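You operate a simulated robot arm through the tools that you are given. There is no shell and no other tool.

The job below is to be done with a simulated two-armed robot. You get a single attempt, and the scene is never put back.

## Task
Feed out the length of sleeve on the job card, set the brake and band it at the white stripe.
Fine: the card names the band's colour.

It is judged by the outcome, as a careful person would: the job done as asked, and still so three seconds after it is handed in. It fails if anything else is knocked over, pushed out of place, dropped, spilled or broken.

## Robot
Two 7-joint arms with two-finger grippers on one trunk that stands fixed in place. Base frame: the origin is at the foot of the trunk, x ahead of it, y to its left, z up; the work surface is at about z = 780. Lengths are in mm, angles in rad, forces in N, time in s.
The left shoulder is at [94, 216, 1197], the right one opposite. With the tool pointing down near the work surface each hand reaches from about 320 to 880 mm from the base axis, measured 20 degrees to its own side. Payload 3.43 kg a hand.
The TCP of each hand is the grasp point between the finger pads, 20 mm short of the fingertips. In the tool frame z runs along the fingers and y along their closing line. The gripper opens to 124 mm; its body begins 93 mm behind the TCP.
Orientation is that of the tool frame in the base frame, as [roll, pitch, yaw] about the fixed x, y, z axes, in that order (R = Rz(yaw) Ry(pitch) Rx(roll)). With the fingers straight down and closing along the base's y, the tool's x points along the base's -x, its y along +y and its z along -z.

## Interface
- The arms move only by the tool apply_moves. It takes "left_deltas", "right_deltas" or both (then of equal length, played together; a hand with none holds still); each is text: rows parted by semicolons, each of 7 numbers parted by spaces: the shift along the tool's x, y, z in units of 200 mm (1.0 is 200 mm), then the turn, a rotation vector about the tool's x, y, z in units of 90 degrees (1.0 is 90 degrees), then the gripper command, from -1 (shut) to 1 (fully open), values between in proportion. In form: tx ty tz rx ry rz fingers; .... A call has 1 to 20 rows; each row is the pose to reach, as a shift and turn from the pose commanded when the call began, along the tool's axes at that moment. A call with a number of a shift or a turn outside -1 to 1 is refused whole. Rows are played at 5 a second. More than 50 mm and 0.15 rad between two rows, or a gripper value outside its range, and nothing of the call is played. A pose out of reach is approached as far as the arm can. The call stops where the force on the tool passes 40 N (or 10 N more than at its start, if that is more) or the arm is blocked; 0.2 s more then pass. Each finger travels about 72 mm/s and halts on what it meets, pressing with about 39 N; the grip force reading is that of the motor and also rises with nothing between the fingers. The clock runs only during rows and for 0.2 s after the last one: add rows that repeat a pose to give the fingers time. It gives the time, the measured TCP pose, the force on the tool (base axes), the opening and the grip force at its end, in the units of the frame above (readings bear some noise), with the torque about the TCP (base axes, N m) and any sound that the robot's microphone picked up.
- Cameras (640 x 400 px; columns grow to the right, rows downward): "scene" is now at [221.4, 34.4, 1345.8]; the picture's right is [0.39, -0.92, 0.00], its down [-0.65, -0.27, -0.71] and it looks along [0.66, 0.27, -0.70] (base axes); focal length 374 px, centre (320, 200). "left" rides on the left gripper at [82, -14, -140] in its tool frame; the picture's right is [0.17, 0.99, 0.00], its down [-0.83, 0.14, -0.54] and it looks along [-0.53, 0.09, 0.84] (tool axes); focal length 243 px, centre (320, 200). "right" rides on the right gripper at [82, 14, -140] in its tool frame; the picture's right is [-0.17, 0.99, 0.00], its down [-0.83, -0.14, -0.54] and it looks along [-0.53, -0.09, 0.84] (tool axes); focal length 243 px, centre (320, 200). There is no depth. A picture from a camera that has moved, and an enlarged one, comes with that camera's place and axes in the base frame and with its lens.
- snapshot(camera): a new picture of that camera. No time passes.
- move_column(by): moves the trunk up (or, below 0, down) by that many mm; the arms and the scene camera ride with it, the base frame stays. It gives what a move gives, with no picture.
- head_to(pan, tilt): turns the head with the scene camera to pan (to the left, within 1.396 rad either way) and tilt (down, from -0.506 to 1.204), counted from straight ahead of the robot (the tilt from the chest, where the trunk bows). It gives what a move gives.
- zoom(camera, box): a new picture of the part [left, top, right, bottom] of that camera's present view, enlarged. No time passes.
- job_done(): hands the job in; it is judged then, once.

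Nothing tells you positions but the pictures and the camera data. Unless the task says otherwise, let go and move clear before handing in.

The tools are called after ">>>" as a command line: name --argument value ..., lists and objects as JSON in quotes. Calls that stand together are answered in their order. apply_moves: Moves the arms, as the interface text tells. Its arguments: {"type":"object","properties":{"left_deltas":{"type":"string"},"right_deltas":{"type":"string"}},"required":[]} The other tools are called the same way: move_column (by) moves the trunk up or down; head_to (pan, tilt) turns the head that bears the scene camera; snapshot (camera) takes a picture; zoom (camera, box) takes an enlarged picture of a part of a camera's view; job_done () hands the job in.

At the start:

```text
clock: 0.0
left_eef_pos: [512.3, 473.0, 1044.6]
left_orientation: [-3.141, 0.0, 3.14]
left_wrist_force: [0.6, -0.5, 0.2]
left_ft_torque: [-0.02, -0.01, 0.0]
left_opening: 123.9
left_gripper_force: 0.0
right_eef_pos: [512.6, 22.2, 1032.4]
right_orientation: [-3.14, 0.0, 3.141]
right_wrist_force: [0.2, 0.8, -0.1]
right_ft_torque: [-0.01, -0.02, 0.01]
right_opening: 124.1
right_gripper_force: 0.1
trunk travel left (down, up): [-350.0, 241.0]
head pan, tilt (commanded): [0.396, 0.778]
```

scene: 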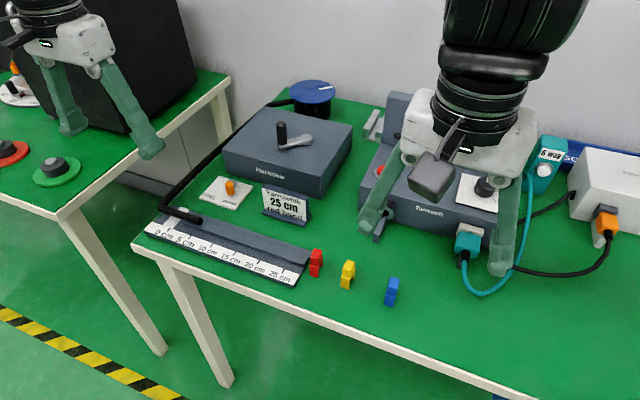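
right: 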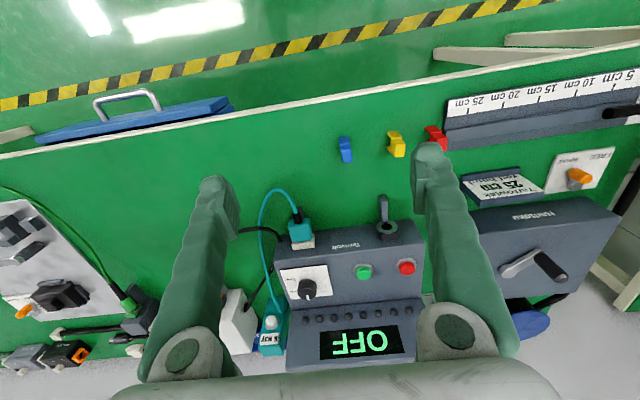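
left: 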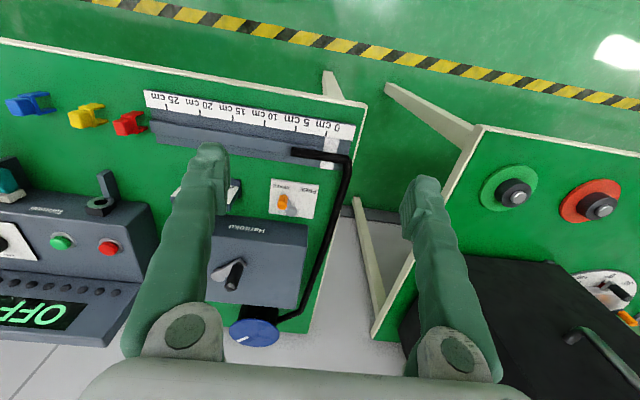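

I see a table with a feeder box with a crank, a brake lever on a small plate, a job card reading 25 cm, a ruler trough, and three clips (red, yellow, blue). I'll look closer at the card and the devices first.

>>> zoom --camera "scene" --box '[240, 170, 340, 240]'

>>> zoom --camera "scene" --box '[130, 80, 370, 230]'

>>> zoom --camera "scene" --box '[130, 190, 420, 320]'

>>> zoom --camera "left" --box '[100, 80, 370, 350]'

```text
5.71 times, centred on (290, 205) of scene
camera zoom: at [221.4, 34.4, 1345.8], right [0.39, -0.92, 0.0], down [-0.65, -0.27, -0.71], along [0.66, 0.27, -0.7], focal length 2140 px, centre (491, 171)
```

zoom: 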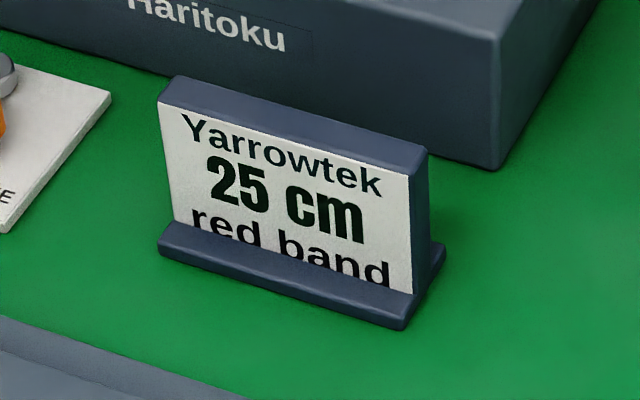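

```text
2.67 times, centred on (250, 155) of scene
camera zoom: at [221.4, 34.4, 1345.8], right [0.39, -0.92, 0.0], down [-0.65, -0.27, -0.71], along [0.66, 0.27, -0.7], focal length 999 px, centre (507, 320)
```

zoom: 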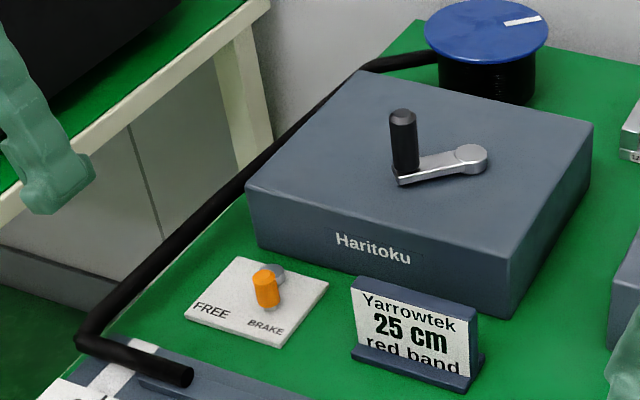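

```text
2.21 times, centred on (275, 255) of scene
camera zoom: at [221.4, 34.4, 1345.8], right [0.39, -0.92, 0.0], down [-0.65, -0.27, -0.71], along [0.66, 0.27, -0.7], focal length 826 px, centre (419, 79)
```

zoom: 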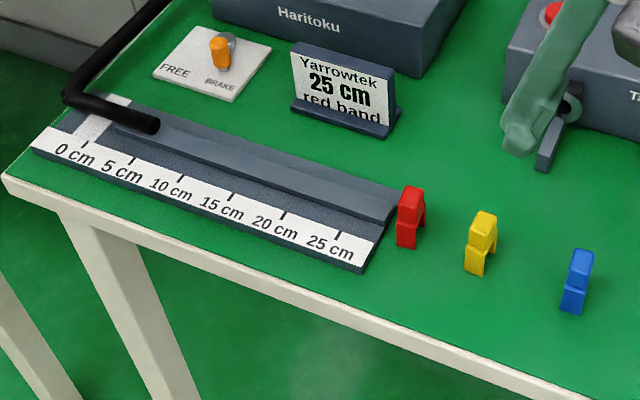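

```text
1.48 times, centred on (235, 215) of left
camera zoom: at [432.0, 458.9, 1183.8], right [-0.17, 0.99, 0.0], down [0.83, 0.14, 0.54], along [0.53, 0.09, -0.84], focal length 359 px, centre (446, 178)
```

zoom: 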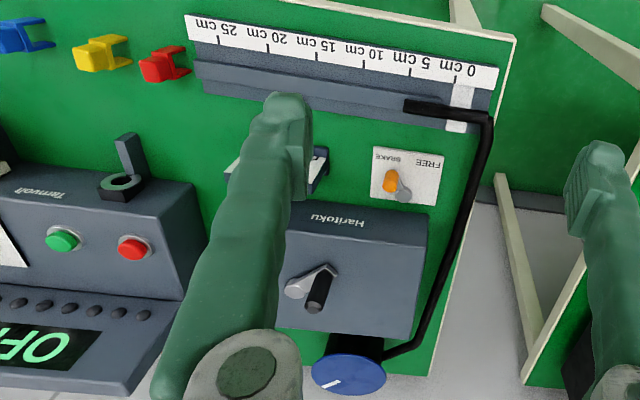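

The card says 25 cm, red band. Now I'll look closer at the brake, the crank, the stripe and the bands.

>>> zoom --camera "scene" --box '[190, 165, 260, 215]'

>>> zoom --camera "scene" --box '[255, 105, 335, 160]'

>>> zoom --camera "scene" --box '[140, 190, 230, 250]'

>>> zoom --camera "scene" --box '[290, 235, 370, 295]'

>>> zoom --camera "scene" --box '[270, 75, 350, 130]'

>>> zoom --camera "left" --box '[260, 170, 330, 230]'

>>> zoom --camera "left" --box '[200, 220, 320, 350]'

```text
8.00 times, centred on (225, 190) of scene
camera zoom: at [221.4, 34.4, 1345.8], right [0.39, -0.92, 0.0], down [-0.65, -0.27, -0.71], along [0.66, 0.27, -0.7], focal length 2996 px, centre (1080, 280)
```

zoom: 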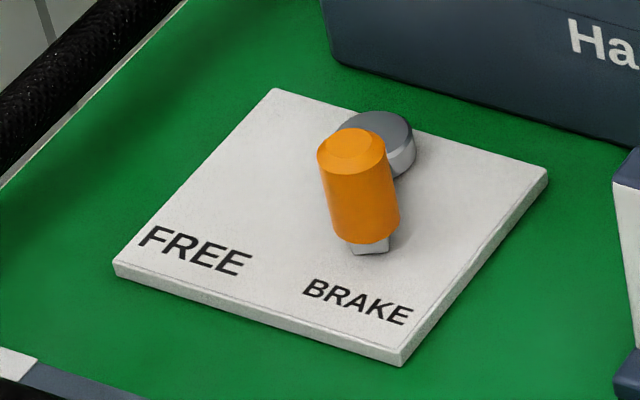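

```text
7.27 times, centred on (295, 132) of scene
camera zoom: at [221.4, 34.4, 1345.8], right [0.39, -0.92, 0.0], down [-0.65, -0.27, -0.71], along [0.66, 0.27, -0.7], focal length 2724 px, centre (502, 691)
```

zoom: 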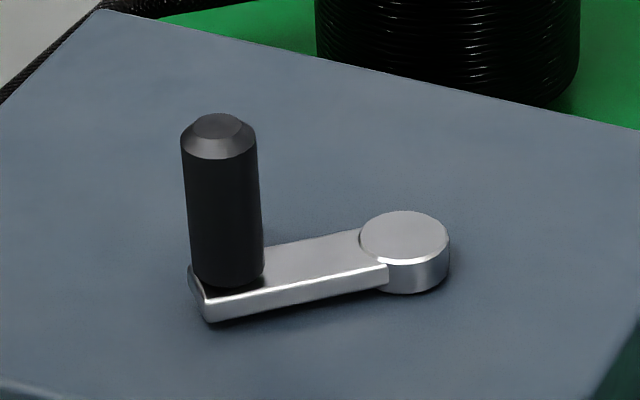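

```text
6.67 times, centred on (185, 220) of scene
camera zoom: at [221.4, 34.4, 1345.8], right [0.39, -0.92, 0.0], down [-0.65, -0.27, -0.71], along [0.66, 0.27, -0.7], focal length 2497 px, centre (1220, 67)
```

zoom: 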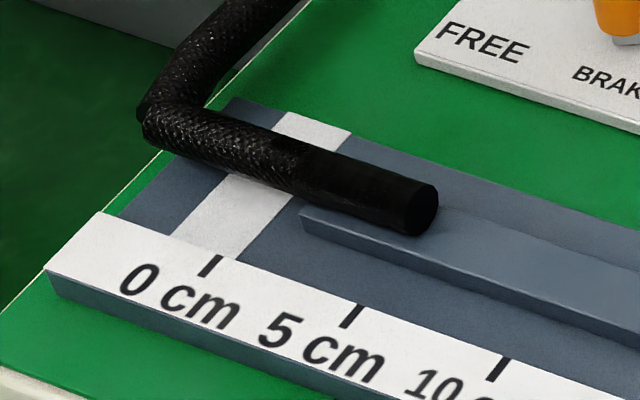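

```text
6.67 times, centred on (330, 265) of scene
camera zoom: at [221.4, 34.4, 1345.8], right [0.39, -0.92, 0.0], down [-0.65, -0.27, -0.71], along [0.66, 0.27, -0.7], focal length 2497 px, centre (253, -233)
```

zoom: 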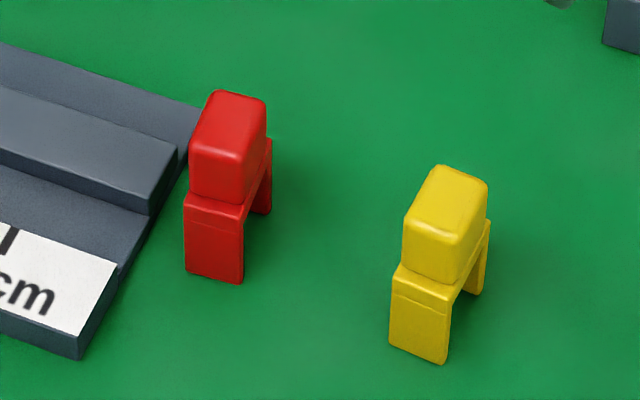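

```text
7.27 times, centred on (310, 102) of scene
camera zoom: at [221.4, 34.4, 1345.8], right [0.39, -0.92, 0.0], down [-0.65, -0.27, -0.71], along [0.66, 0.27, -0.7], focal length 2724 px, centre (393, 909)
```

zoom: 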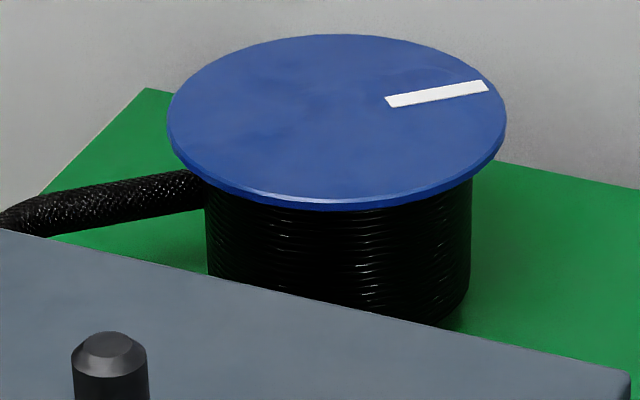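

```text
6.67 times, centred on (295, 200) of left
camera zoom: at [432.0, 458.9, 1183.8], right [-0.17, 0.99, 0.0], down [0.83, 0.14, 0.54], along [0.53, 0.09, -0.84], focal length 1618 px, centre (487, 200)
```

zoom: 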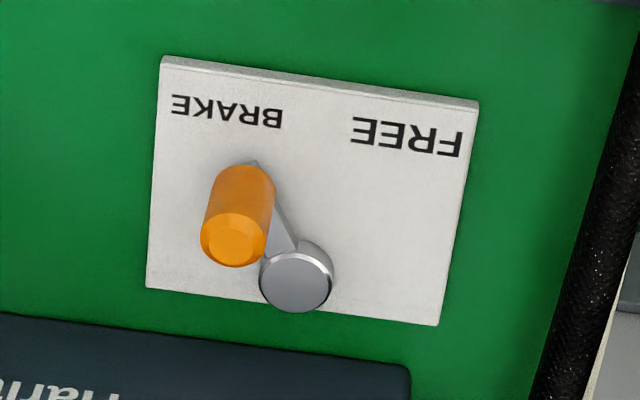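

```text
3.08 times, centred on (260, 285) of left
camera zoom: at [432.0, 458.9, 1183.8], right [-0.17, 0.99, 0.0], down [0.83, 0.14, 0.54], along [0.53, 0.09, -0.84], focal length 746 px, centre (505, -62)
```

zoom: 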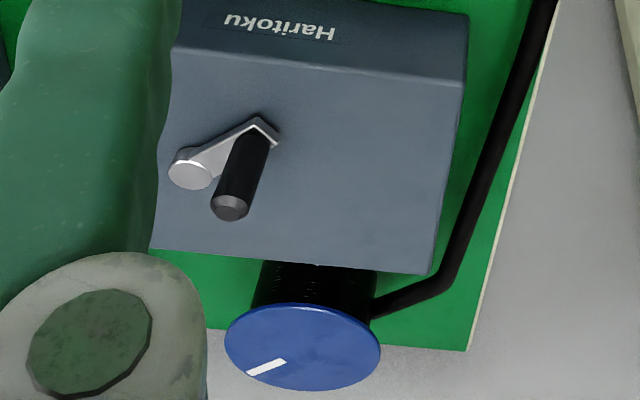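

The brake lever is at BRAKE now, so it must be freed before the crank will feed. I take the brake hub to be near (711, 449), the crank hub near (844, 326) with its handle near (805, 368, top about 915), and the stripe near y=495. Next I move the left hand over the brake for a close look.

>>> apply_moves --left_deltas "-0.14 -0.034 0.1 0 0 0 1; -0.28 -0.068 0.2 0 0 0 1; -0.42 -0.1 0.3 0 0 0 1; -0.56 -0.137 0.4 0 0 0 1; -0.7 -0.17 0.5 0 0 0 1; -0.8 -0.205 0.57 0 0 0 1; -0.8 -0.205 0.57 0 0 0 1"

>>> snapshot --camera "left"

>>> snapshot --camera "scene"

>>> snapshot --camera "right"

```text
clock: 1.6
left_eef_pos: [672.5, 430.3, 930.0]
left_orientation: [3.141, 0.003, 3.141]
left_wrist_force: [0.3, -1.1, -0.8]
left_ft_torque: [0.05, 0.0, 0.0]
left_opening: 124.1
left_gripper_force: 0.1
right_eef_pos: [511.6, 20.6, 1032.0]
right_orientation: [3.14, 0.001, -3.141]
right_wrist_force: [0.1, 0.2, 0.9]
right_ft_torque: [-0.02, 0.03, -0.02]
right_opening: 124.0
right_gripper_force: 0.1
trunk travel left (down, up): [-350.0, 241.0]
head pan, tilt (commanded): [0.396, 0.778]
```

```text
taken
camera left: at [591.3, 416.2, 1069.9], right [-0.17, 0.99, 0.0], down [0.83, 0.14, 0.54], along [0.53, 0.09, -0.84], focal length 243 px, centre (320, 200)
```

left: 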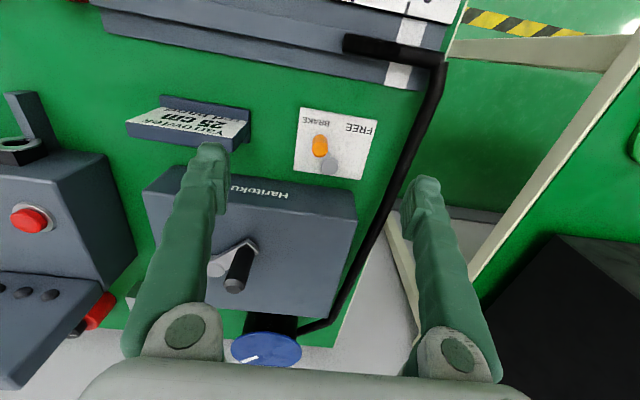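

```text
taken
camera scene: at [220.6, 34.0, 1346.0], right [0.39, -0.92, 0.0], down [-0.65, -0.27, -0.71], along [0.66, 0.27, -0.7], focal length 374 px, centre (320, 200)
```

scene: 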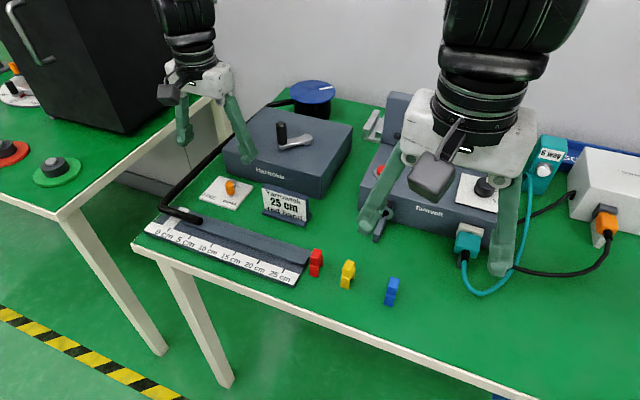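

```text
taken
camera right: at [428.5, 33.3, 1173.6], right [0.17, 0.99, 0.0], down [0.83, -0.14, 0.54], along [0.53, -0.09, -0.84], focal length 243 px, centre (320, 200)
```

right: 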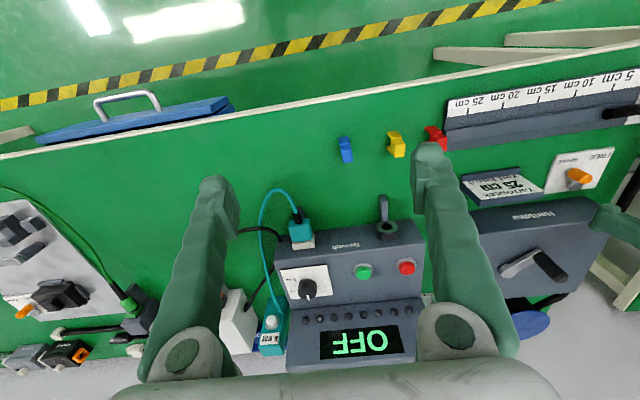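

The left camera now looks on the brake plate from closer. I'll zoom in to measure the lever, crank and ruler.

>>> zoom --camera "left" --box '[280, 95, 390, 190]'

>>> zoom --camera "left" --box '[190, 220, 310, 370]'

>>> zoom --camera "left" --box '[300, 0, 460, 100]'

>>> zoom --camera "right" --box '[420, 60, 640, 200]'

>>> zoom --camera "scene" --box '[190, 165, 260, 215]'

```text
4.21 times, centred on (335, 142) of left
camera zoom: at [591.3, 416.2, 1069.9], right [-0.17, 0.99, 0.0], down [0.83, 0.14, 0.54], along [0.53, 0.09, -0.84], focal length 1022 px, centre (257, 442)
```

zoom: 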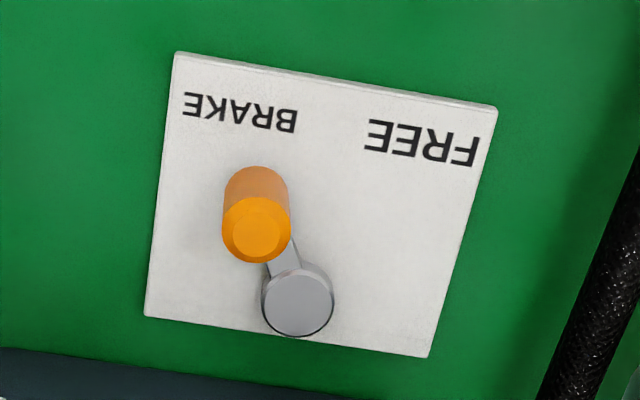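

```text
2.67 times, centred on (250, 295) of left
camera zoom: at [591.3, 416.2, 1069.9], right [-0.17, 0.99, 0.0], down [0.83, 0.14, 0.54], along [0.53, 0.09, -0.84], focal length 647 px, centre (507, -53)
```

zoom: 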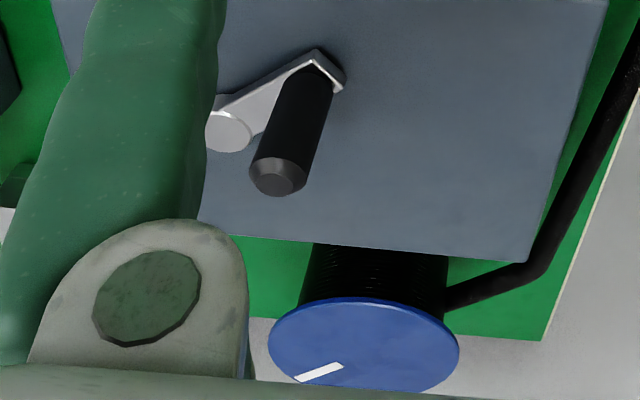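

```text
4.00 times, centred on (380, 50) of left
camera zoom: at [591.3, 416.2, 1069.9], right [-0.17, 0.99, 0.0], down [0.83, 0.14, 0.54], along [0.53, 0.09, -0.84], focal length 970 px, centre (80, 800)
```

zoom: 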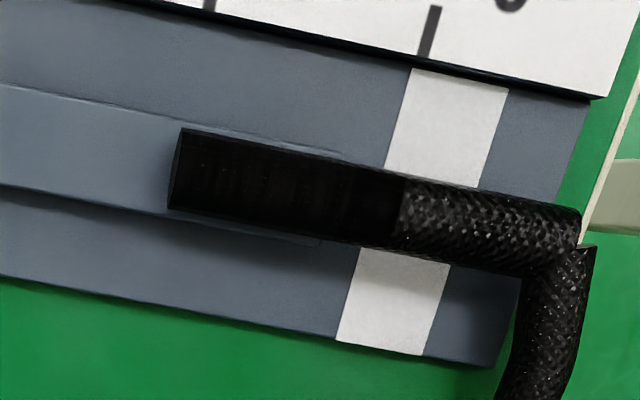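

```text
2.86 times, centred on (530, 130) of right
camera zoom: at [428.5, 33.3, 1173.6], right [0.17, 0.99, 0.0], down [0.83, -0.14, 0.54], along [0.53, -0.09, -0.84], focal length 693 px, centre (-280, 400)
```

zoom: 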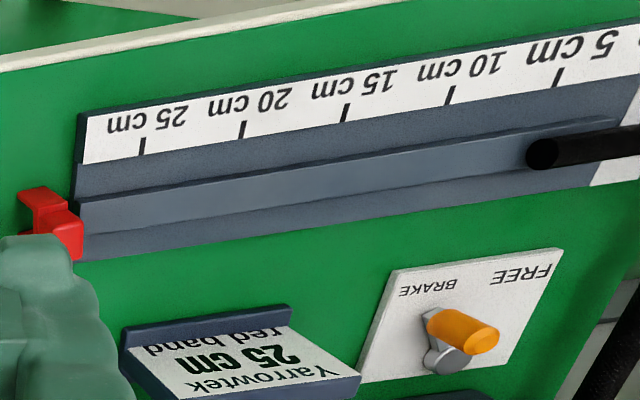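

```text
8.00 times, centred on (225, 190) of scene
camera zoom: at [220.6, 34.0, 1346.0], right [0.39, -0.92, 0.0], down [-0.65, -0.27, -0.71], along [0.66, 0.27, -0.7], focal length 2996 px, centre (1080, 280)
```

zoom: 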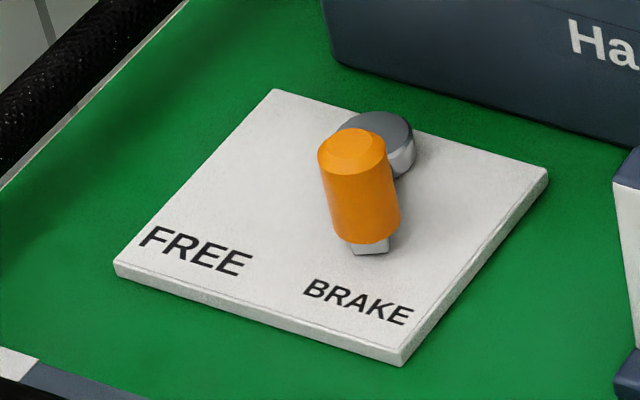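

The lever hub is near (714, 449.5) and the orange pin near (684.5, 432) with its top at about z=824, so the lever sits about 30° to the BRAKE side. The sleeve end is at about 5 cm and lies on a raised rail. I'll lower half-closed fingers around the pin to push it to FREE.

>>> apply_moves --left_deltas "-0.053 0.008 0.05 0 0 0 -0.42; -0.053 0.008 0.1 0 0 0 -0.42; -0.053 0.008 0.15 0 0 0 -0.42; -0.053 0.008 0.2 0 0 0 -0.42; -0.053 0.008 0.3 0 0 0 -0.42; -0.053 0.008 0.3 0 0 0 -0.42"

>>> snapshot --camera "left"

>>> zoom --camera "scene" --box '[170, 100, 310, 220]'

```text
clock: 3.0
left_eef_pos: [683.9, 433.9, 871.7]
left_orientation: [-3.141, -0.001, 3.141]
left_wrist_force: [0.1, 0.3, 0.0]
left_ft_torque: [-0.04, 0.02, -0.02]
left_opening: 36.2
left_gripper_force: 0.1
right_eef_pos: [512.4, 21.5, 1031.3]
right_orientation: [3.142, 0.001, 3.14]
right_wrist_force: [-0.5, 0.0, -0.2]
right_ft_torque: [0.02, -0.01, 0.01]
right_opening: 123.9
right_gripper_force: 0.1
trunk travel left (down, up): [-350.0, 241.0]
head pan, tilt (commanded): [0.396, 0.778]
```

```text
taken
camera left: at [602.4, 419.0, 1011.3], right [-0.17, 0.99, 0.0], down [0.83, 0.14, 0.54], along [0.53, 0.09, -0.84], focal length 243 px, centre (320, 200)
```

left: 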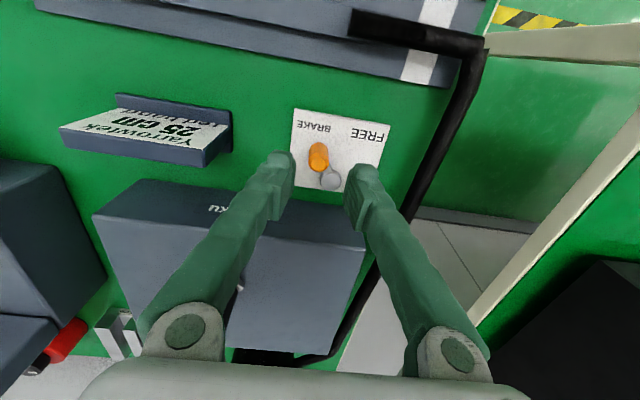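

```text
3.33 times, centred on (240, 160) of scene
camera zoom: at [221.3, 34.2, 1345.8], right [0.39, -0.92, 0.0], down [-0.65, -0.27, -0.71], along [0.66, 0.27, -0.7], focal length 1248 px, centre (587, 333)
```

zoom: 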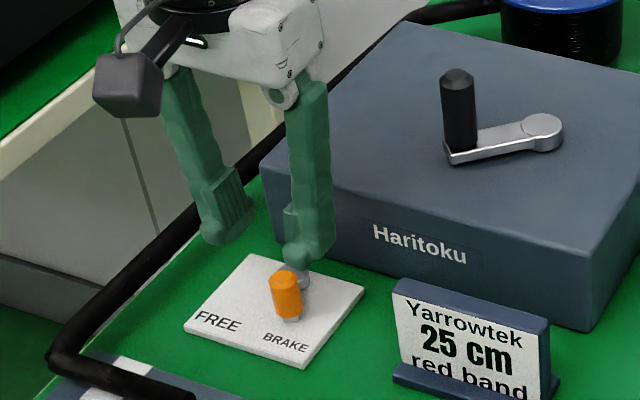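

The fingers straddle the pin well. I'll go down around it and push it toward FREE (+y) in small steps.

>>> apply_moves --left_deltas "0 0 0.12 0 0 0 -0.42; 0 0 0.24 0 0 0 -0.42; 0 0 0.24 0 0 0 -0.42"

>>> snapshot --camera "left"

>>> zoom --camera "scene" --box '[180, 140, 280, 220]'

```text
clock: 3.8
left_eef_pos: [683.8, 432.9, 821.4]
left_orientation: [3.141, 0.0, 3.141]
left_wrist_force: [0.4, 0.0, 0.4]
left_ft_torque: [-0.02, 0.02, -0.01]
left_opening: 36.2
left_gripper_force: 0.0
right_eef_pos: [511.4, 19.9, 1031.7]
right_orientation: [-3.141, 0.0, -3.141]
right_wrist_force: [-0.4, -0.1, -0.7]
right_ft_torque: [0.01, 0.01, 0.01]
right_opening: 124.2
right_gripper_force: 0.0
trunk travel left (down, up): [-350.0, 241.0]
head pan, tilt (commanded): [0.396, 0.778]
```

```text
taken
camera left: at [602.8, 418.1, 961.9], right [-0.17, 0.99, 0.0], down [0.83, 0.14, 0.54], along [0.53, 0.09, -0.84], focal length 243 px, centre (320, 200)
```

left: 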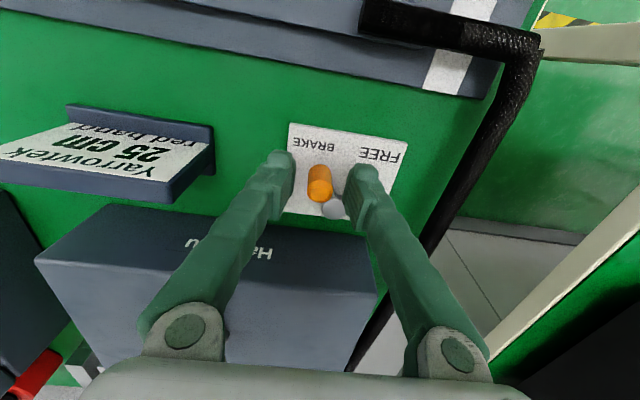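

```text
5.00 times, centred on (230, 180) of scene
camera zoom: at [221.0, 34.1, 1345.9], right [0.39, -0.92, 0.0], down [-0.65, -0.27, -0.71], along [0.66, 0.27, -0.7], focal length 1872 px, centre (770, 300)
```

zoom: 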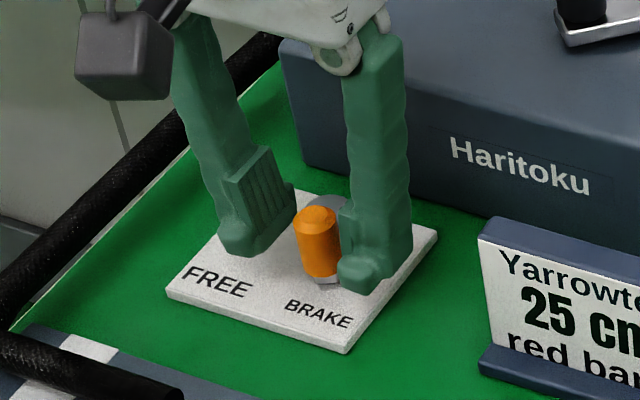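

The pin is between the fingers and nothing is touching yet. Now I push it along +y to FREE.

>>> apply_moves --left_deltas "0 0.04 0 0 0 0 -0.42; 0.01 0.08 0 0 0 0 -0.42; 0.015 0.12 0 0 0 0 -0.42; 0.015 0.16 0 0 0 0 -0.42; 0.01 0.19 0 0 0 0 -0.42; 0 0.215 0 0 0 0 -0.42; 0 0.215 0 0 0 0 -0.42"

>>> snapshot --camera "left"

>>> zoom --camera "scene" --box '[180, 140, 280, 220]'

```text
clock: 5.4
left_eef_pos: [683.5, 476.2, 822.0]
left_orientation: [-3.14, 0.001, 3.141]
left_wrist_force: [-0.6, -0.8, 0.3]
left_ft_torque: [0.03, 0.02, 0.01]
left_opening: 36.7
left_gripper_force: 0.6
right_eef_pos: [512.5, 20.3, 1031.6]
right_orientation: [-3.141, 0.0, 3.141]
right_wrist_force: [0.3, -0.2, -0.4]
right_ft_torque: [0.0, 0.02, -0.01]
right_opening: 123.9
right_gripper_force: 0.0
trunk travel left (down, up): [-350.0, 241.0]
head pan, tilt (commanded): [0.396, 0.778]
```

```text
taken
camera left: at [602.4, 462.5, 961.9], right [-0.17, 0.99, 0.0], down [0.83, 0.14, 0.54], along [0.53, 0.09, -0.84], focal length 243 px, centre (320, 200)
```

left: 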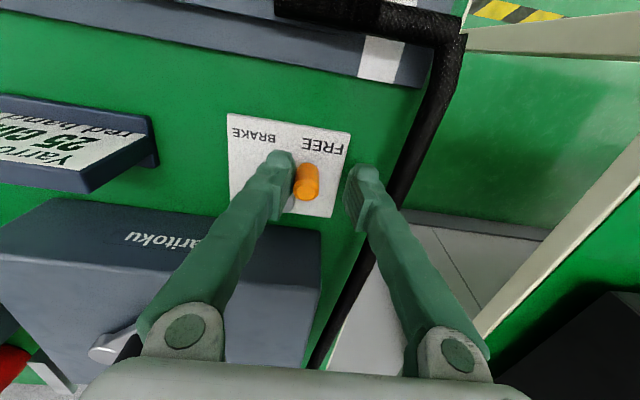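

```text
5.00 times, centred on (230, 180) of scene
camera zoom: at [221.4, 34.2, 1345.8], right [0.39, -0.92, 0.0], down [-0.65, -0.27, -0.71], along [0.66, 0.27, -0.7], focal length 1872 px, centre (770, 300)
```

zoom: 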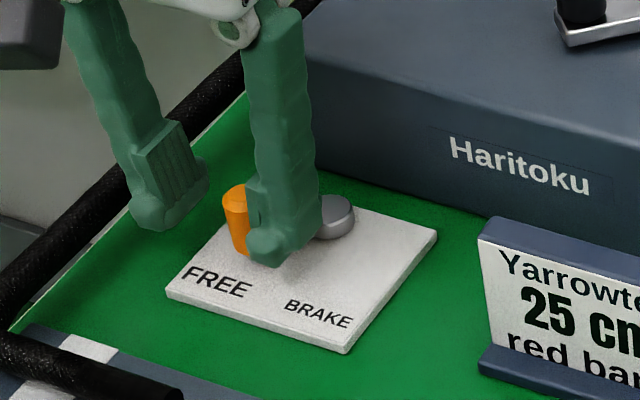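

The pin is now at about y=468, near 30° on the FREE side. I'll nudge it slightly further to feel for the end stop.

>>> apply_moves --left_deltas "0 0.015 0 0 0 0 -0.42; 0 0.03 0 0 0 0 -0.42; 0 0.03 0 0 0 0 -0.42"

>>> zoom --camera "left" --box '[220, 100, 380, 220]'

```text
clock: 6.2
left_eef_pos: [682.8, 481.4, 822.4]
left_orientation: [-3.139, 0.001, 3.141]
left_wrist_force: [-1.3, -13.0, -2.0]
left_ft_torque: [-0.15, 0.02, -0.05]
left_opening: 43.7
left_gripper_force: 6.6
right_eef_pos: [512.4, 20.0, 1031.4]
right_orientation: [3.138, -0.001, -3.141]
right_wrist_force: [0.5, 0.0, -0.4]
right_ft_torque: [-0.02, 0.02, 0.04]
right_opening: 124.0
right_gripper_force: 0.1
trunk travel left (down, up): [-350.0, 241.0]
head pan, tilt (commanded): [0.396, 0.778]
```

```text
3.33 times, centred on (300, 160) of left
camera zoom: at [602.6, 466.8, 962.5], right [-0.16, 0.99, 0.0], down [0.83, 0.14, 0.54], along [0.53, 0.09, -0.84], focal length 809 px, centre (387, 333)
```

zoom: 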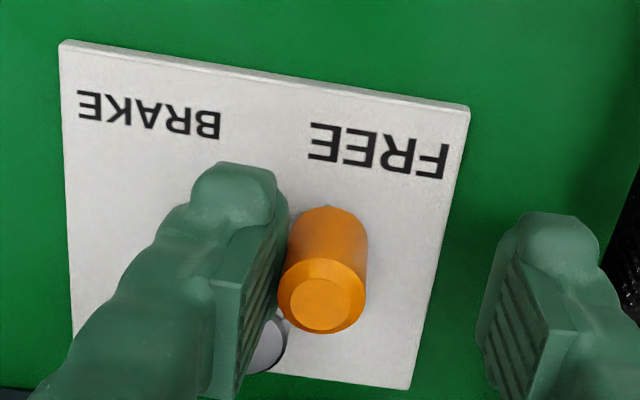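

I felt the end stop, so the brake is free. I'll back off, rise, and bring the hand over the crank handle tilted forward for reach.

>>> apply_moves --left_deltas "0 -0.045 0 0 0 0 -0.42; 0 -0.045 -0.2 0 0 0 -0.42; 0 -0.045 -0.42 0 0 0 -0.4; 0 -0.045 -0.64 0 0 0 -0.35; -0.05 -0.12 -0.68 0 -0.09 0 -0.25; -0.12 -0.22 -0.685 0 -0.18 0 -0.2; -0.19 -0.32 -0.685 0 -0.27 0 -0.15; -0.27 -0.43 -0.685 0 -0.36 0 -0.1; -0.354 -0.55 -0.685 0 -0.4456 0 -0.1; -0.354 -0.573 -0.685 0 -0.4456 0 -0.1; -0.354 -0.573 -0.685 0 -0.4456 0 -0.1"

>>> snapshot --camera "left"

>>> snapshot --camera "scene"

>>> zoom --camera "scene" --box '[180, 140, 280, 220]'

```text
clock: 8.6
left_eef_pos: [754.3, 368.8, 957.9]
left_orientation: [3.141, 0.7, -3.14]
left_wrist_force: [0.2, 0.1, -0.4]
left_ft_torque: [0.0, 0.01, -0.01]
left_opening: 55.6
left_gripper_force: 0.1
right_eef_pos: [511.7, 20.7, 1032.8]
right_orientation: [-3.141, -0.001, -3.141]
right_wrist_force: [0.1, 0.7, 0.7]
right_ft_torque: [0.01, 0.0, 0.0]
right_opening: 124.1
right_gripper_force: 0.1
trunk travel left (down, up): [-350.0, 241.0]
head pan, tilt (commanded): [0.396, 0.778]
```

```text
taken
camera left: at [603.0, 353.1, 1011.8], right [-0.13, 0.99, -0.11], down [0.29, 0.14, 0.95], along [0.95, 0.09, -0.3], focal length 243 px, centre (320, 200)
```

left: 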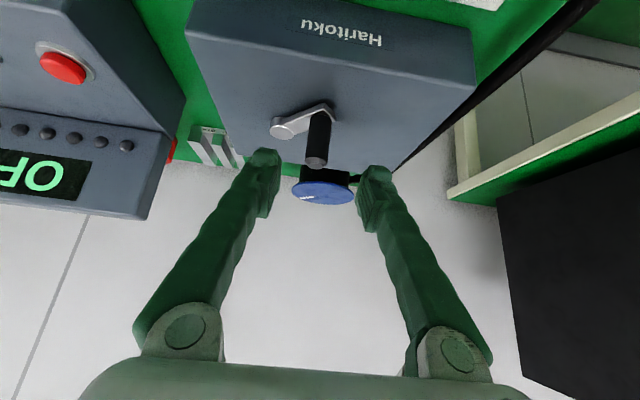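

```text
taken
camera scene: at [221.6, 34.3, 1345.8], right [0.39, -0.92, 0.0], down [-0.65, -0.27, -0.71], along [0.66, 0.27, -0.7], focal length 374 px, centre (320, 200)
```

scene: 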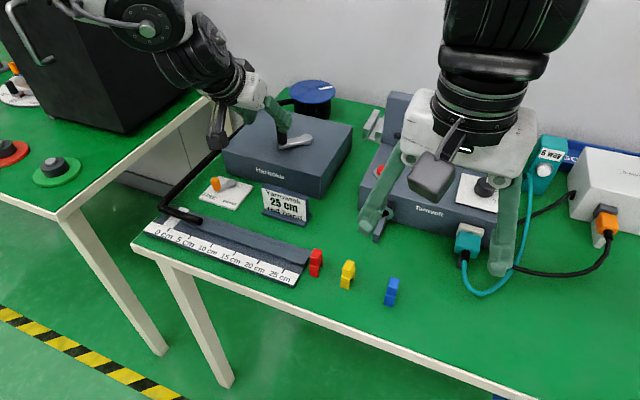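

```text
5.00 times, centred on (230, 180) of scene
camera zoom: at [221.6, 34.3, 1345.8], right [0.39, -0.92, 0.0], down [-0.65, -0.27, -0.71], along [0.66, 0.27, -0.7], focal length 1872 px, centre (770, 300)
```

zoom: 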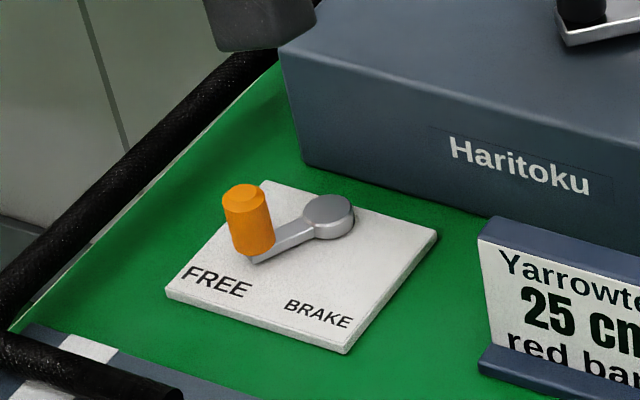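

The brake lever now points to FREE. I'll measure the crank handle from this view.

>>> zoom --camera "left" --box '[240, 80, 400, 220]'

>>> zoom --camera "scene" --box '[230, 80, 340, 160]'

```text
2.86 times, centred on (320, 150) of left
camera zoom: at [603.0, 353.1, 1011.8], right [-0.13, 0.99, -0.11], down [0.29, 0.14, 0.95], along [0.95, 0.09, -0.3], focal length 693 px, centre (320, 343)
```

zoom: 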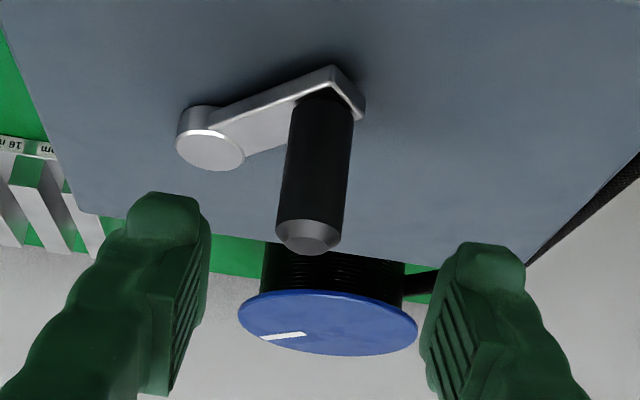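

```text
5.00 times, centred on (285, 120) of scene
camera zoom: at [221.6, 34.3, 1345.8], right [0.39, -0.92, 0.0], down [-0.65, -0.27, -0.71], along [0.66, 0.27, -0.7], focal length 1872 px, centre (495, 600)
```

zoom: 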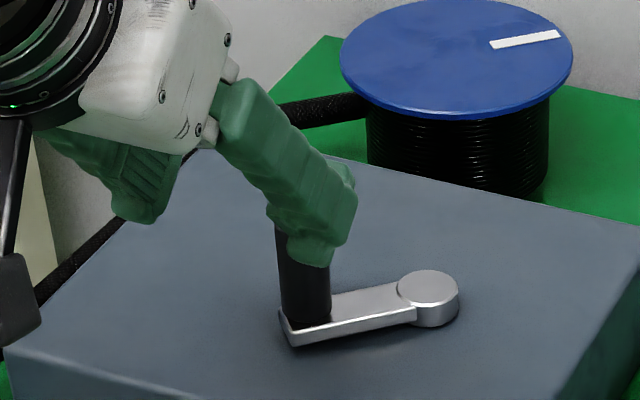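

The crank handle's top is near (803, 366, 916) and the hub near (841, 325), which gives a radius of about 56 mm. I'll slide the fingers around the handle and grip it.

>>> apply_moves --left_deltas "0 0 0.13 0 0 0 -0.1; 0.005 -0.008 0.26 0 0 0 -0.1; 0.01 -0.0115 0.39 0 0 0 -0.1; 0.01 -0.0115 0.39 0 0 0 -0.1"

>>> snapshot --camera "left"

>>> zoom --camera "scene" --box '[230, 80, 340, 160]'

```text
clock: 9.6
left_eef_pos: [804.5, 365.3, 897.1]
left_orientation: [-3.141, 0.701, -3.142]
left_wrist_force: [0.7, -0.4, 1.1]
left_ft_torque: [-0.01, -0.03, 0.01]
left_opening: 55.7
left_gripper_force: 0.1
right_eef_pos: [512.1, 20.5, 1032.2]
right_orientation: [-3.14, 0.0, -3.141]
right_wrist_force: [-1.2, -0.1, -0.4]
right_ft_torque: [0.01, -0.02, 0.02]
right_opening: 124.1
right_gripper_force: 0.0
trunk travel left (down, up): [-350.0, 241.0]
head pan, tilt (commanded): [0.396, 0.778]
```

```text
taken
camera left: at [651.4, 351.2, 951.2], right [-0.13, 0.99, -0.11], down [0.29, 0.14, 0.95], along [0.95, 0.09, -0.3], focal length 243 px, centre (320, 200)
```

left: 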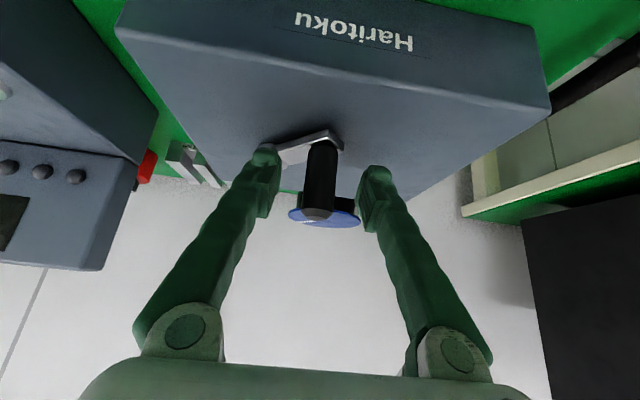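

```text
5.00 times, centred on (285, 120) of scene
camera zoom: at [220.9, 34.3, 1345.9], right [0.39, -0.92, 0.0], down [-0.65, -0.27, -0.71], along [0.66, 0.27, -0.7], focal length 1872 px, centre (495, 600)
```

zoom: 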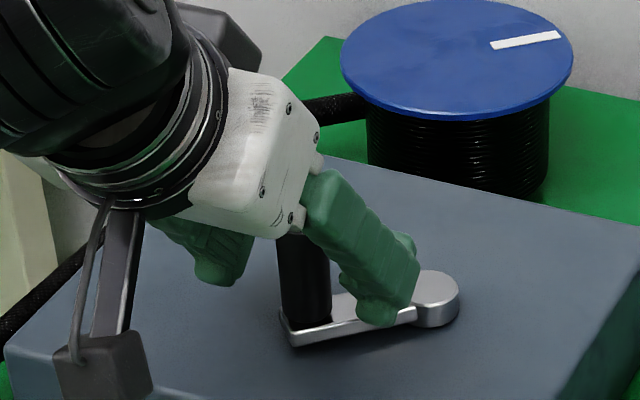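

The handle sits centred between the fingers. Closing the grip now.

>>> apply_moves --left_deltas "0 0 0 0 0 0 -0.5; 0 0 0 0 0 0 -1; 0 0 0 0 0 0 -1; 0 0 0 0 0 0 -1"

>>> snapshot --camera "left"

>>> zoom --camera "scene" --box '[140, 190, 230, 250]'

```text
clock: 10.6
left_eef_pos: [803.5, 366.0, 897.6]
left_orientation: [-3.141, 0.698, -3.141]
left_wrist_force: [2.4, -1.8, -1.8]
left_ft_torque: [-0.06, -0.09, 0.03]
left_opening: 20.4
left_gripper_force: 45.2
right_eef_pos: [512.6, 20.2, 1031.6]
right_orientation: [3.141, 0.001, -3.142]
right_wrist_force: [0.0, -0.4, 0.8]
right_ft_torque: [-0.05, 0.02, 0.02]
right_opening: 123.7
right_gripper_force: 0.2
trunk travel left (down, up): [-350.0, 241.0]
head pan, tilt (commanded): [0.396, 0.778]
```

```text
taken
camera left: at [652.0, 351.1, 950.8], right [-0.13, 0.99, -0.11], down [0.29, 0.14, 0.95], along [0.95, 0.09, -0.3], focal length 243 px, centre (320, 200)
```

left: 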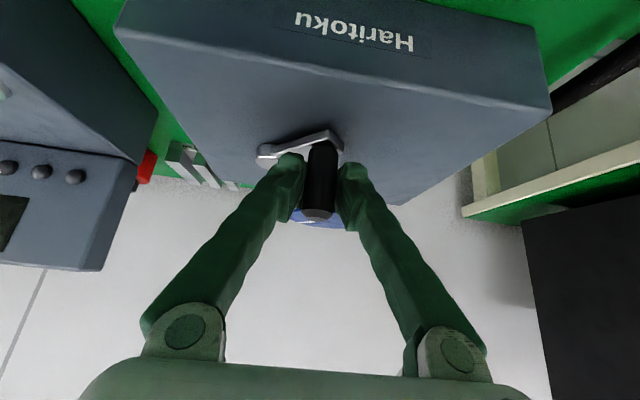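

```text
6.67 times, centred on (185, 220) of scene
camera zoom: at [222.0, 34.3, 1345.7], right [0.39, -0.92, 0.0], down [-0.65, -0.27, -0.71], along [0.66, 0.27, -0.7], focal length 2497 px, centre (1220, 67)
```

zoom: 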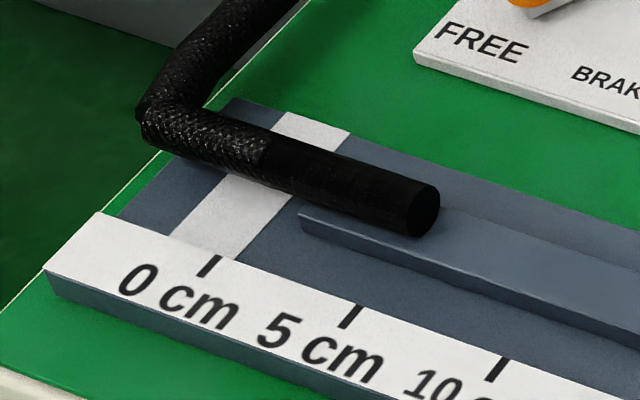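

The handle is gripped (20.4 mm). I'll turn it about 30° clockwise as a test and see which way the sleeve moves.

>>> apply_moves --left_deltas "-0.0147 0.0147 0.0124 0 0 0 -1; -0.0294 0.0295 0.0248 0 0 0 -1; -0.0458 0.041 0.0386 0 0 0 -1; -0.0623 0.052 0.0525 0 0 0 -1; -0.08 0.0595 0.0673 0 0 0 -1; -0.0975 0.0665 0.0821 0 0 0 -1; -0.0975 0.0665 0.0821 0 0 0 -1"

>>> zoom --camera "scene" --box '[140, 190, 230, 250]'

>>> zoom --camera "scene" --box '[230, 70, 350, 160]'

```text
clock: 12.2
left_eef_pos: [828.2, 378.1, 896.7]
left_orientation: [3.141, 0.698, -3.142]
left_wrist_force: [-3.7, -12.1, -6.3]
left_ft_torque: [-0.16, 0.22, -0.38]
left_opening: 20.4
left_gripper_force: 45.0
right_eef_pos: [512.4, 20.6, 1030.5]
right_orientation: [3.14, 0.0, -3.141]
right_wrist_force: [0.8, -0.3, 0.1]
right_ft_torque: [-0.01, -0.01, 0.02]
right_opening: 124.2
right_gripper_force: 0.1
trunk travel left (down, up): [-350.0, 241.0]
head pan, tilt (commanded): [0.396, 0.778]
```

```text
6.67 times, centred on (185, 220) of scene
camera zoom: at [221.7, 33.3, 1345.8], right [0.39, -0.92, 0.0], down [-0.65, -0.27, -0.71], along [0.66, 0.28, -0.7], focal length 2497 px, centre (1220, 67)
```

zoom: 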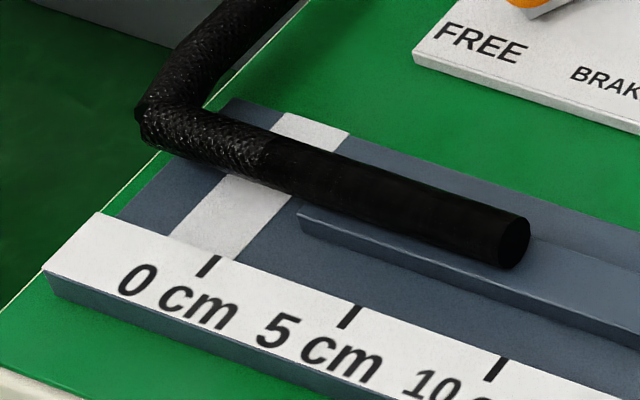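

```text
4.44 times, centred on (290, 115) of scene
camera zoom: at [221.7, 33.3, 1345.8], right [0.39, -0.92, 0.0], down [-0.65, -0.27, -0.71], along [0.66, 0.28, -0.7], focal length 1664 px, centre (453, 578)
```

zoom: 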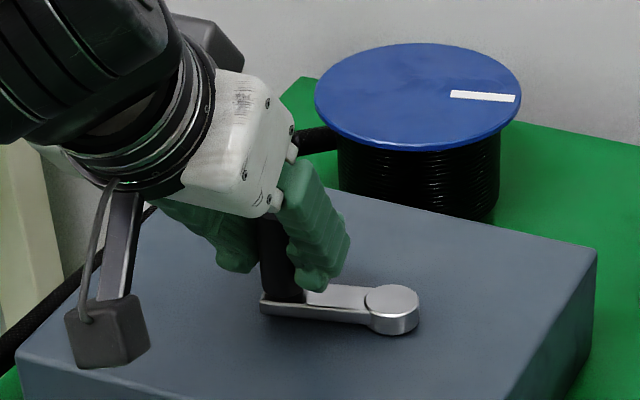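

Clockwise feeds the sleeve out, at about 62 mm per rad, so around 185° in all is needed. I'll refine the circle to centre (839.5, 324.5), radius 55, and continue clockwise in measured portions.

>>> apply_moves --left_deltas "-0.0165 0 0.0139 0 0 0 -1; -0.0329 0.001 0.0277 0 0 0 -1; -0.0512 0 0.0431 0 0 0 -1; -0.0696 -0.0015 0.0586 0 0 0 -1; -0.0874 -0.007 0.0736 0 0 0 -1; -0.1052 -0.0125 0.0886 0 0 0 -1; -0.122 -0.0215 0.1028 0 0 0 -1; -0.1388 -0.031 0.1169 0 0 0 -1; -0.1388 -0.031 0.1169 0 0 0 -1"

>>> zoom --camera "scene" --box '[140, 190, 320, 300]'

>>> zoom --camera "scene" --box '[230, 70, 350, 160]'

```text
clock: 14.2
left_eef_pos: [866.9, 375.0, 898.0]
left_orientation: [3.14, 0.701, -3.139]
left_wrist_force: [1.6, 6.6, -11.1]
left_ft_torque: [0.16, 0.33, -0.07]
left_opening: 20.6
left_gripper_force: 45.3
right_eef_pos: [513.5, 22.3, 1030.9]
right_orientation: [-3.141, -0.001, -3.142]
right_wrist_force: [-0.5, 0.0, -0.1]
right_ft_torque: [0.01, -0.02, -0.01]
right_opening: 124.1
right_gripper_force: 0.1
trunk travel left (down, up): [-350.0, 241.0]
head pan, tilt (commanded): [0.396, 0.778]
```

```text
3.56 times, centred on (230, 245) of scene
camera zoom: at [222.9, 35.7, 1345.5], right [0.39, -0.92, 0.0], down [-0.65, -0.27, -0.71], along [0.66, 0.27, -0.7], focal length 1332 px, centre (640, 40)
```

zoom: 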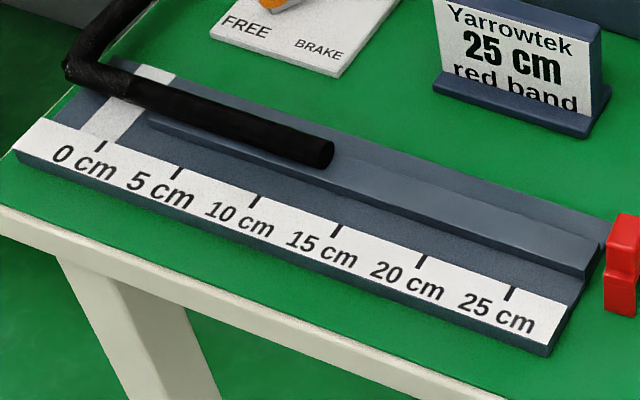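

```text
4.44 times, centred on (290, 115) of scene
camera zoom: at [222.9, 35.7, 1345.5], right [0.39, -0.92, 0.0], down [-0.65, -0.27, -0.71], along [0.66, 0.27, -0.7], focal length 1664 px, centre (453, 578)
```

zoom: 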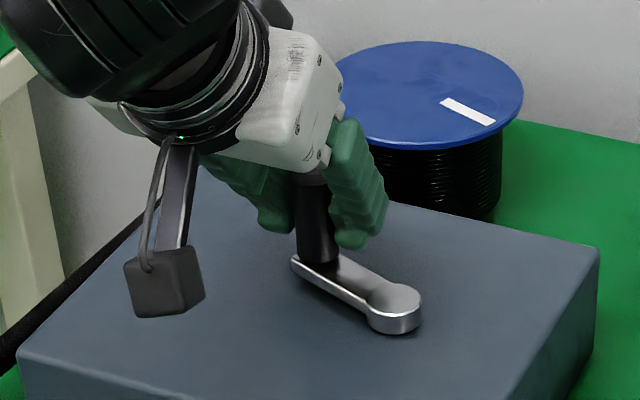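

The sleeve end is at about 12 cm after 67° of turning. The forces suggest a slightly larger circle, with centre about (841.5, 322.5) and radius 57.7. I continue clockwise, watching the forces and reach.

>>> apply_moves --left_deltas "-0.005 0.007 0.0042 0 0 0 -1; -0.0218 -0.006 0.0184 0 0 0 -1; -0.0386 -0.0195 0.0325 0 0 0 -1; -0.0532 -0.036 0.0448 0 0 0 -1; -0.0677 -0.0525 0.057 0 0 0 -1; -0.0798 -0.072 0.0672 0 0 0 -1; -0.0918 -0.0915 0.0773 0 0 0 -1; -0.0918 -0.0915 0.0773 0 0 0 -1"

>>> zoom --camera "scene" --box '[140, 190, 320, 300]'

>>> zoom --camera "scene" --box '[230, 70, 350, 160]'

>>> snapshot --camera "left"

```text
clock: 16.0
left_eef_pos: [893.7, 362.7, 897.3]
left_orientation: [3.135, 0.705, -3.129]
left_wrist_force: [13.8, 9.2, -9.7]
left_ft_torque: [-0.01, -0.7, 0.15]
left_opening: 17.8
left_gripper_force: 44.6
right_eef_pos: [515.1, 21.5, 1030.1]
right_orientation: [-3.14, -0.002, 3.141]
right_wrist_force: [0.2, -0.1, 0.1]
right_ft_torque: [0.03, -0.02, -0.03]
right_opening: 124.1
right_gripper_force: 0.0
trunk travel left (down, up): [-350.0, 241.0]
head pan, tilt (commanded): [0.396, 0.778]
stopped in row 8 (left hand): the force on the tool passed its limit at 41 N (the readings are from after the stop); the commanded pose is now the measured one
```

```text
3.56 times, centred on (230, 245) of scene
camera zoom: at [224.2, 34.4, 1345.2], right [0.39, -0.92, 0.0], down [-0.65, -0.27, -0.71], along [0.66, 0.27, -0.7], focal length 1332 px, centre (640, 40)
```

zoom: 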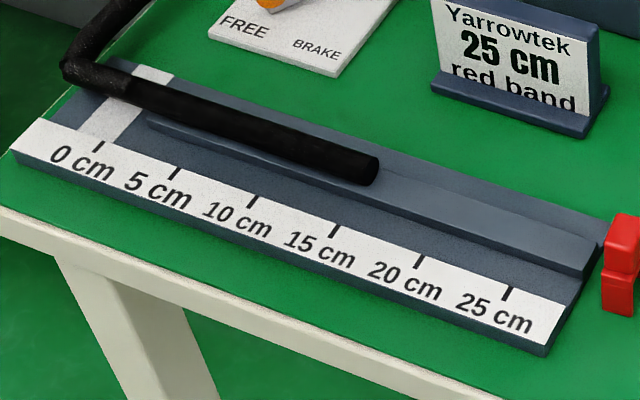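

```text
4.44 times, centred on (290, 115) of scene
camera zoom: at [224.2, 34.4, 1345.2], right [0.39, -0.92, 0.0], down [-0.65, -0.27, -0.71], along [0.66, 0.27, -0.7], focal length 1664 px, centre (453, 578)
```

zoom: 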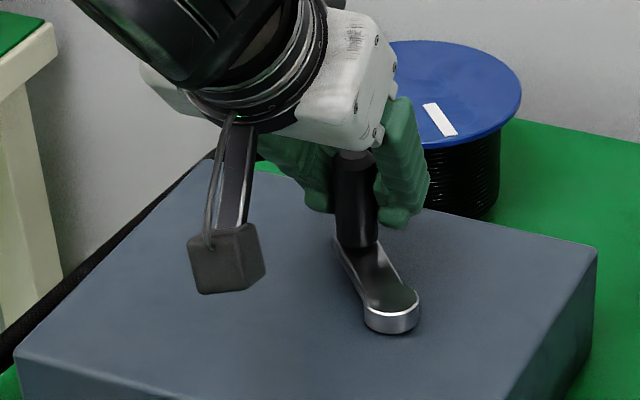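

```text
taken
camera left: at [740.8, 345.4, 950.5], right [-0.14, 0.98, -0.1], down [0.28, 0.14, 0.95], along [0.95, 0.1, -0.3], focal length 243 px, centre (320, 200)
```

left: 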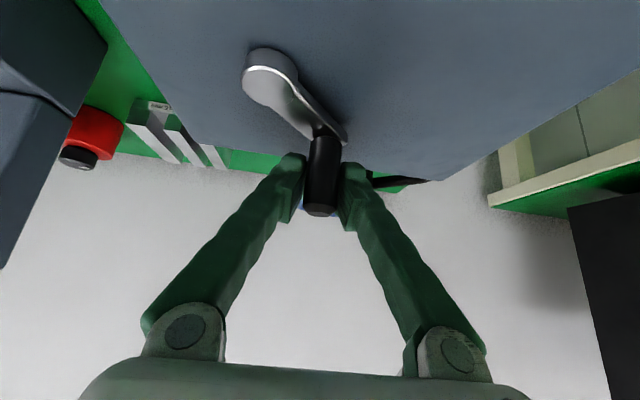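

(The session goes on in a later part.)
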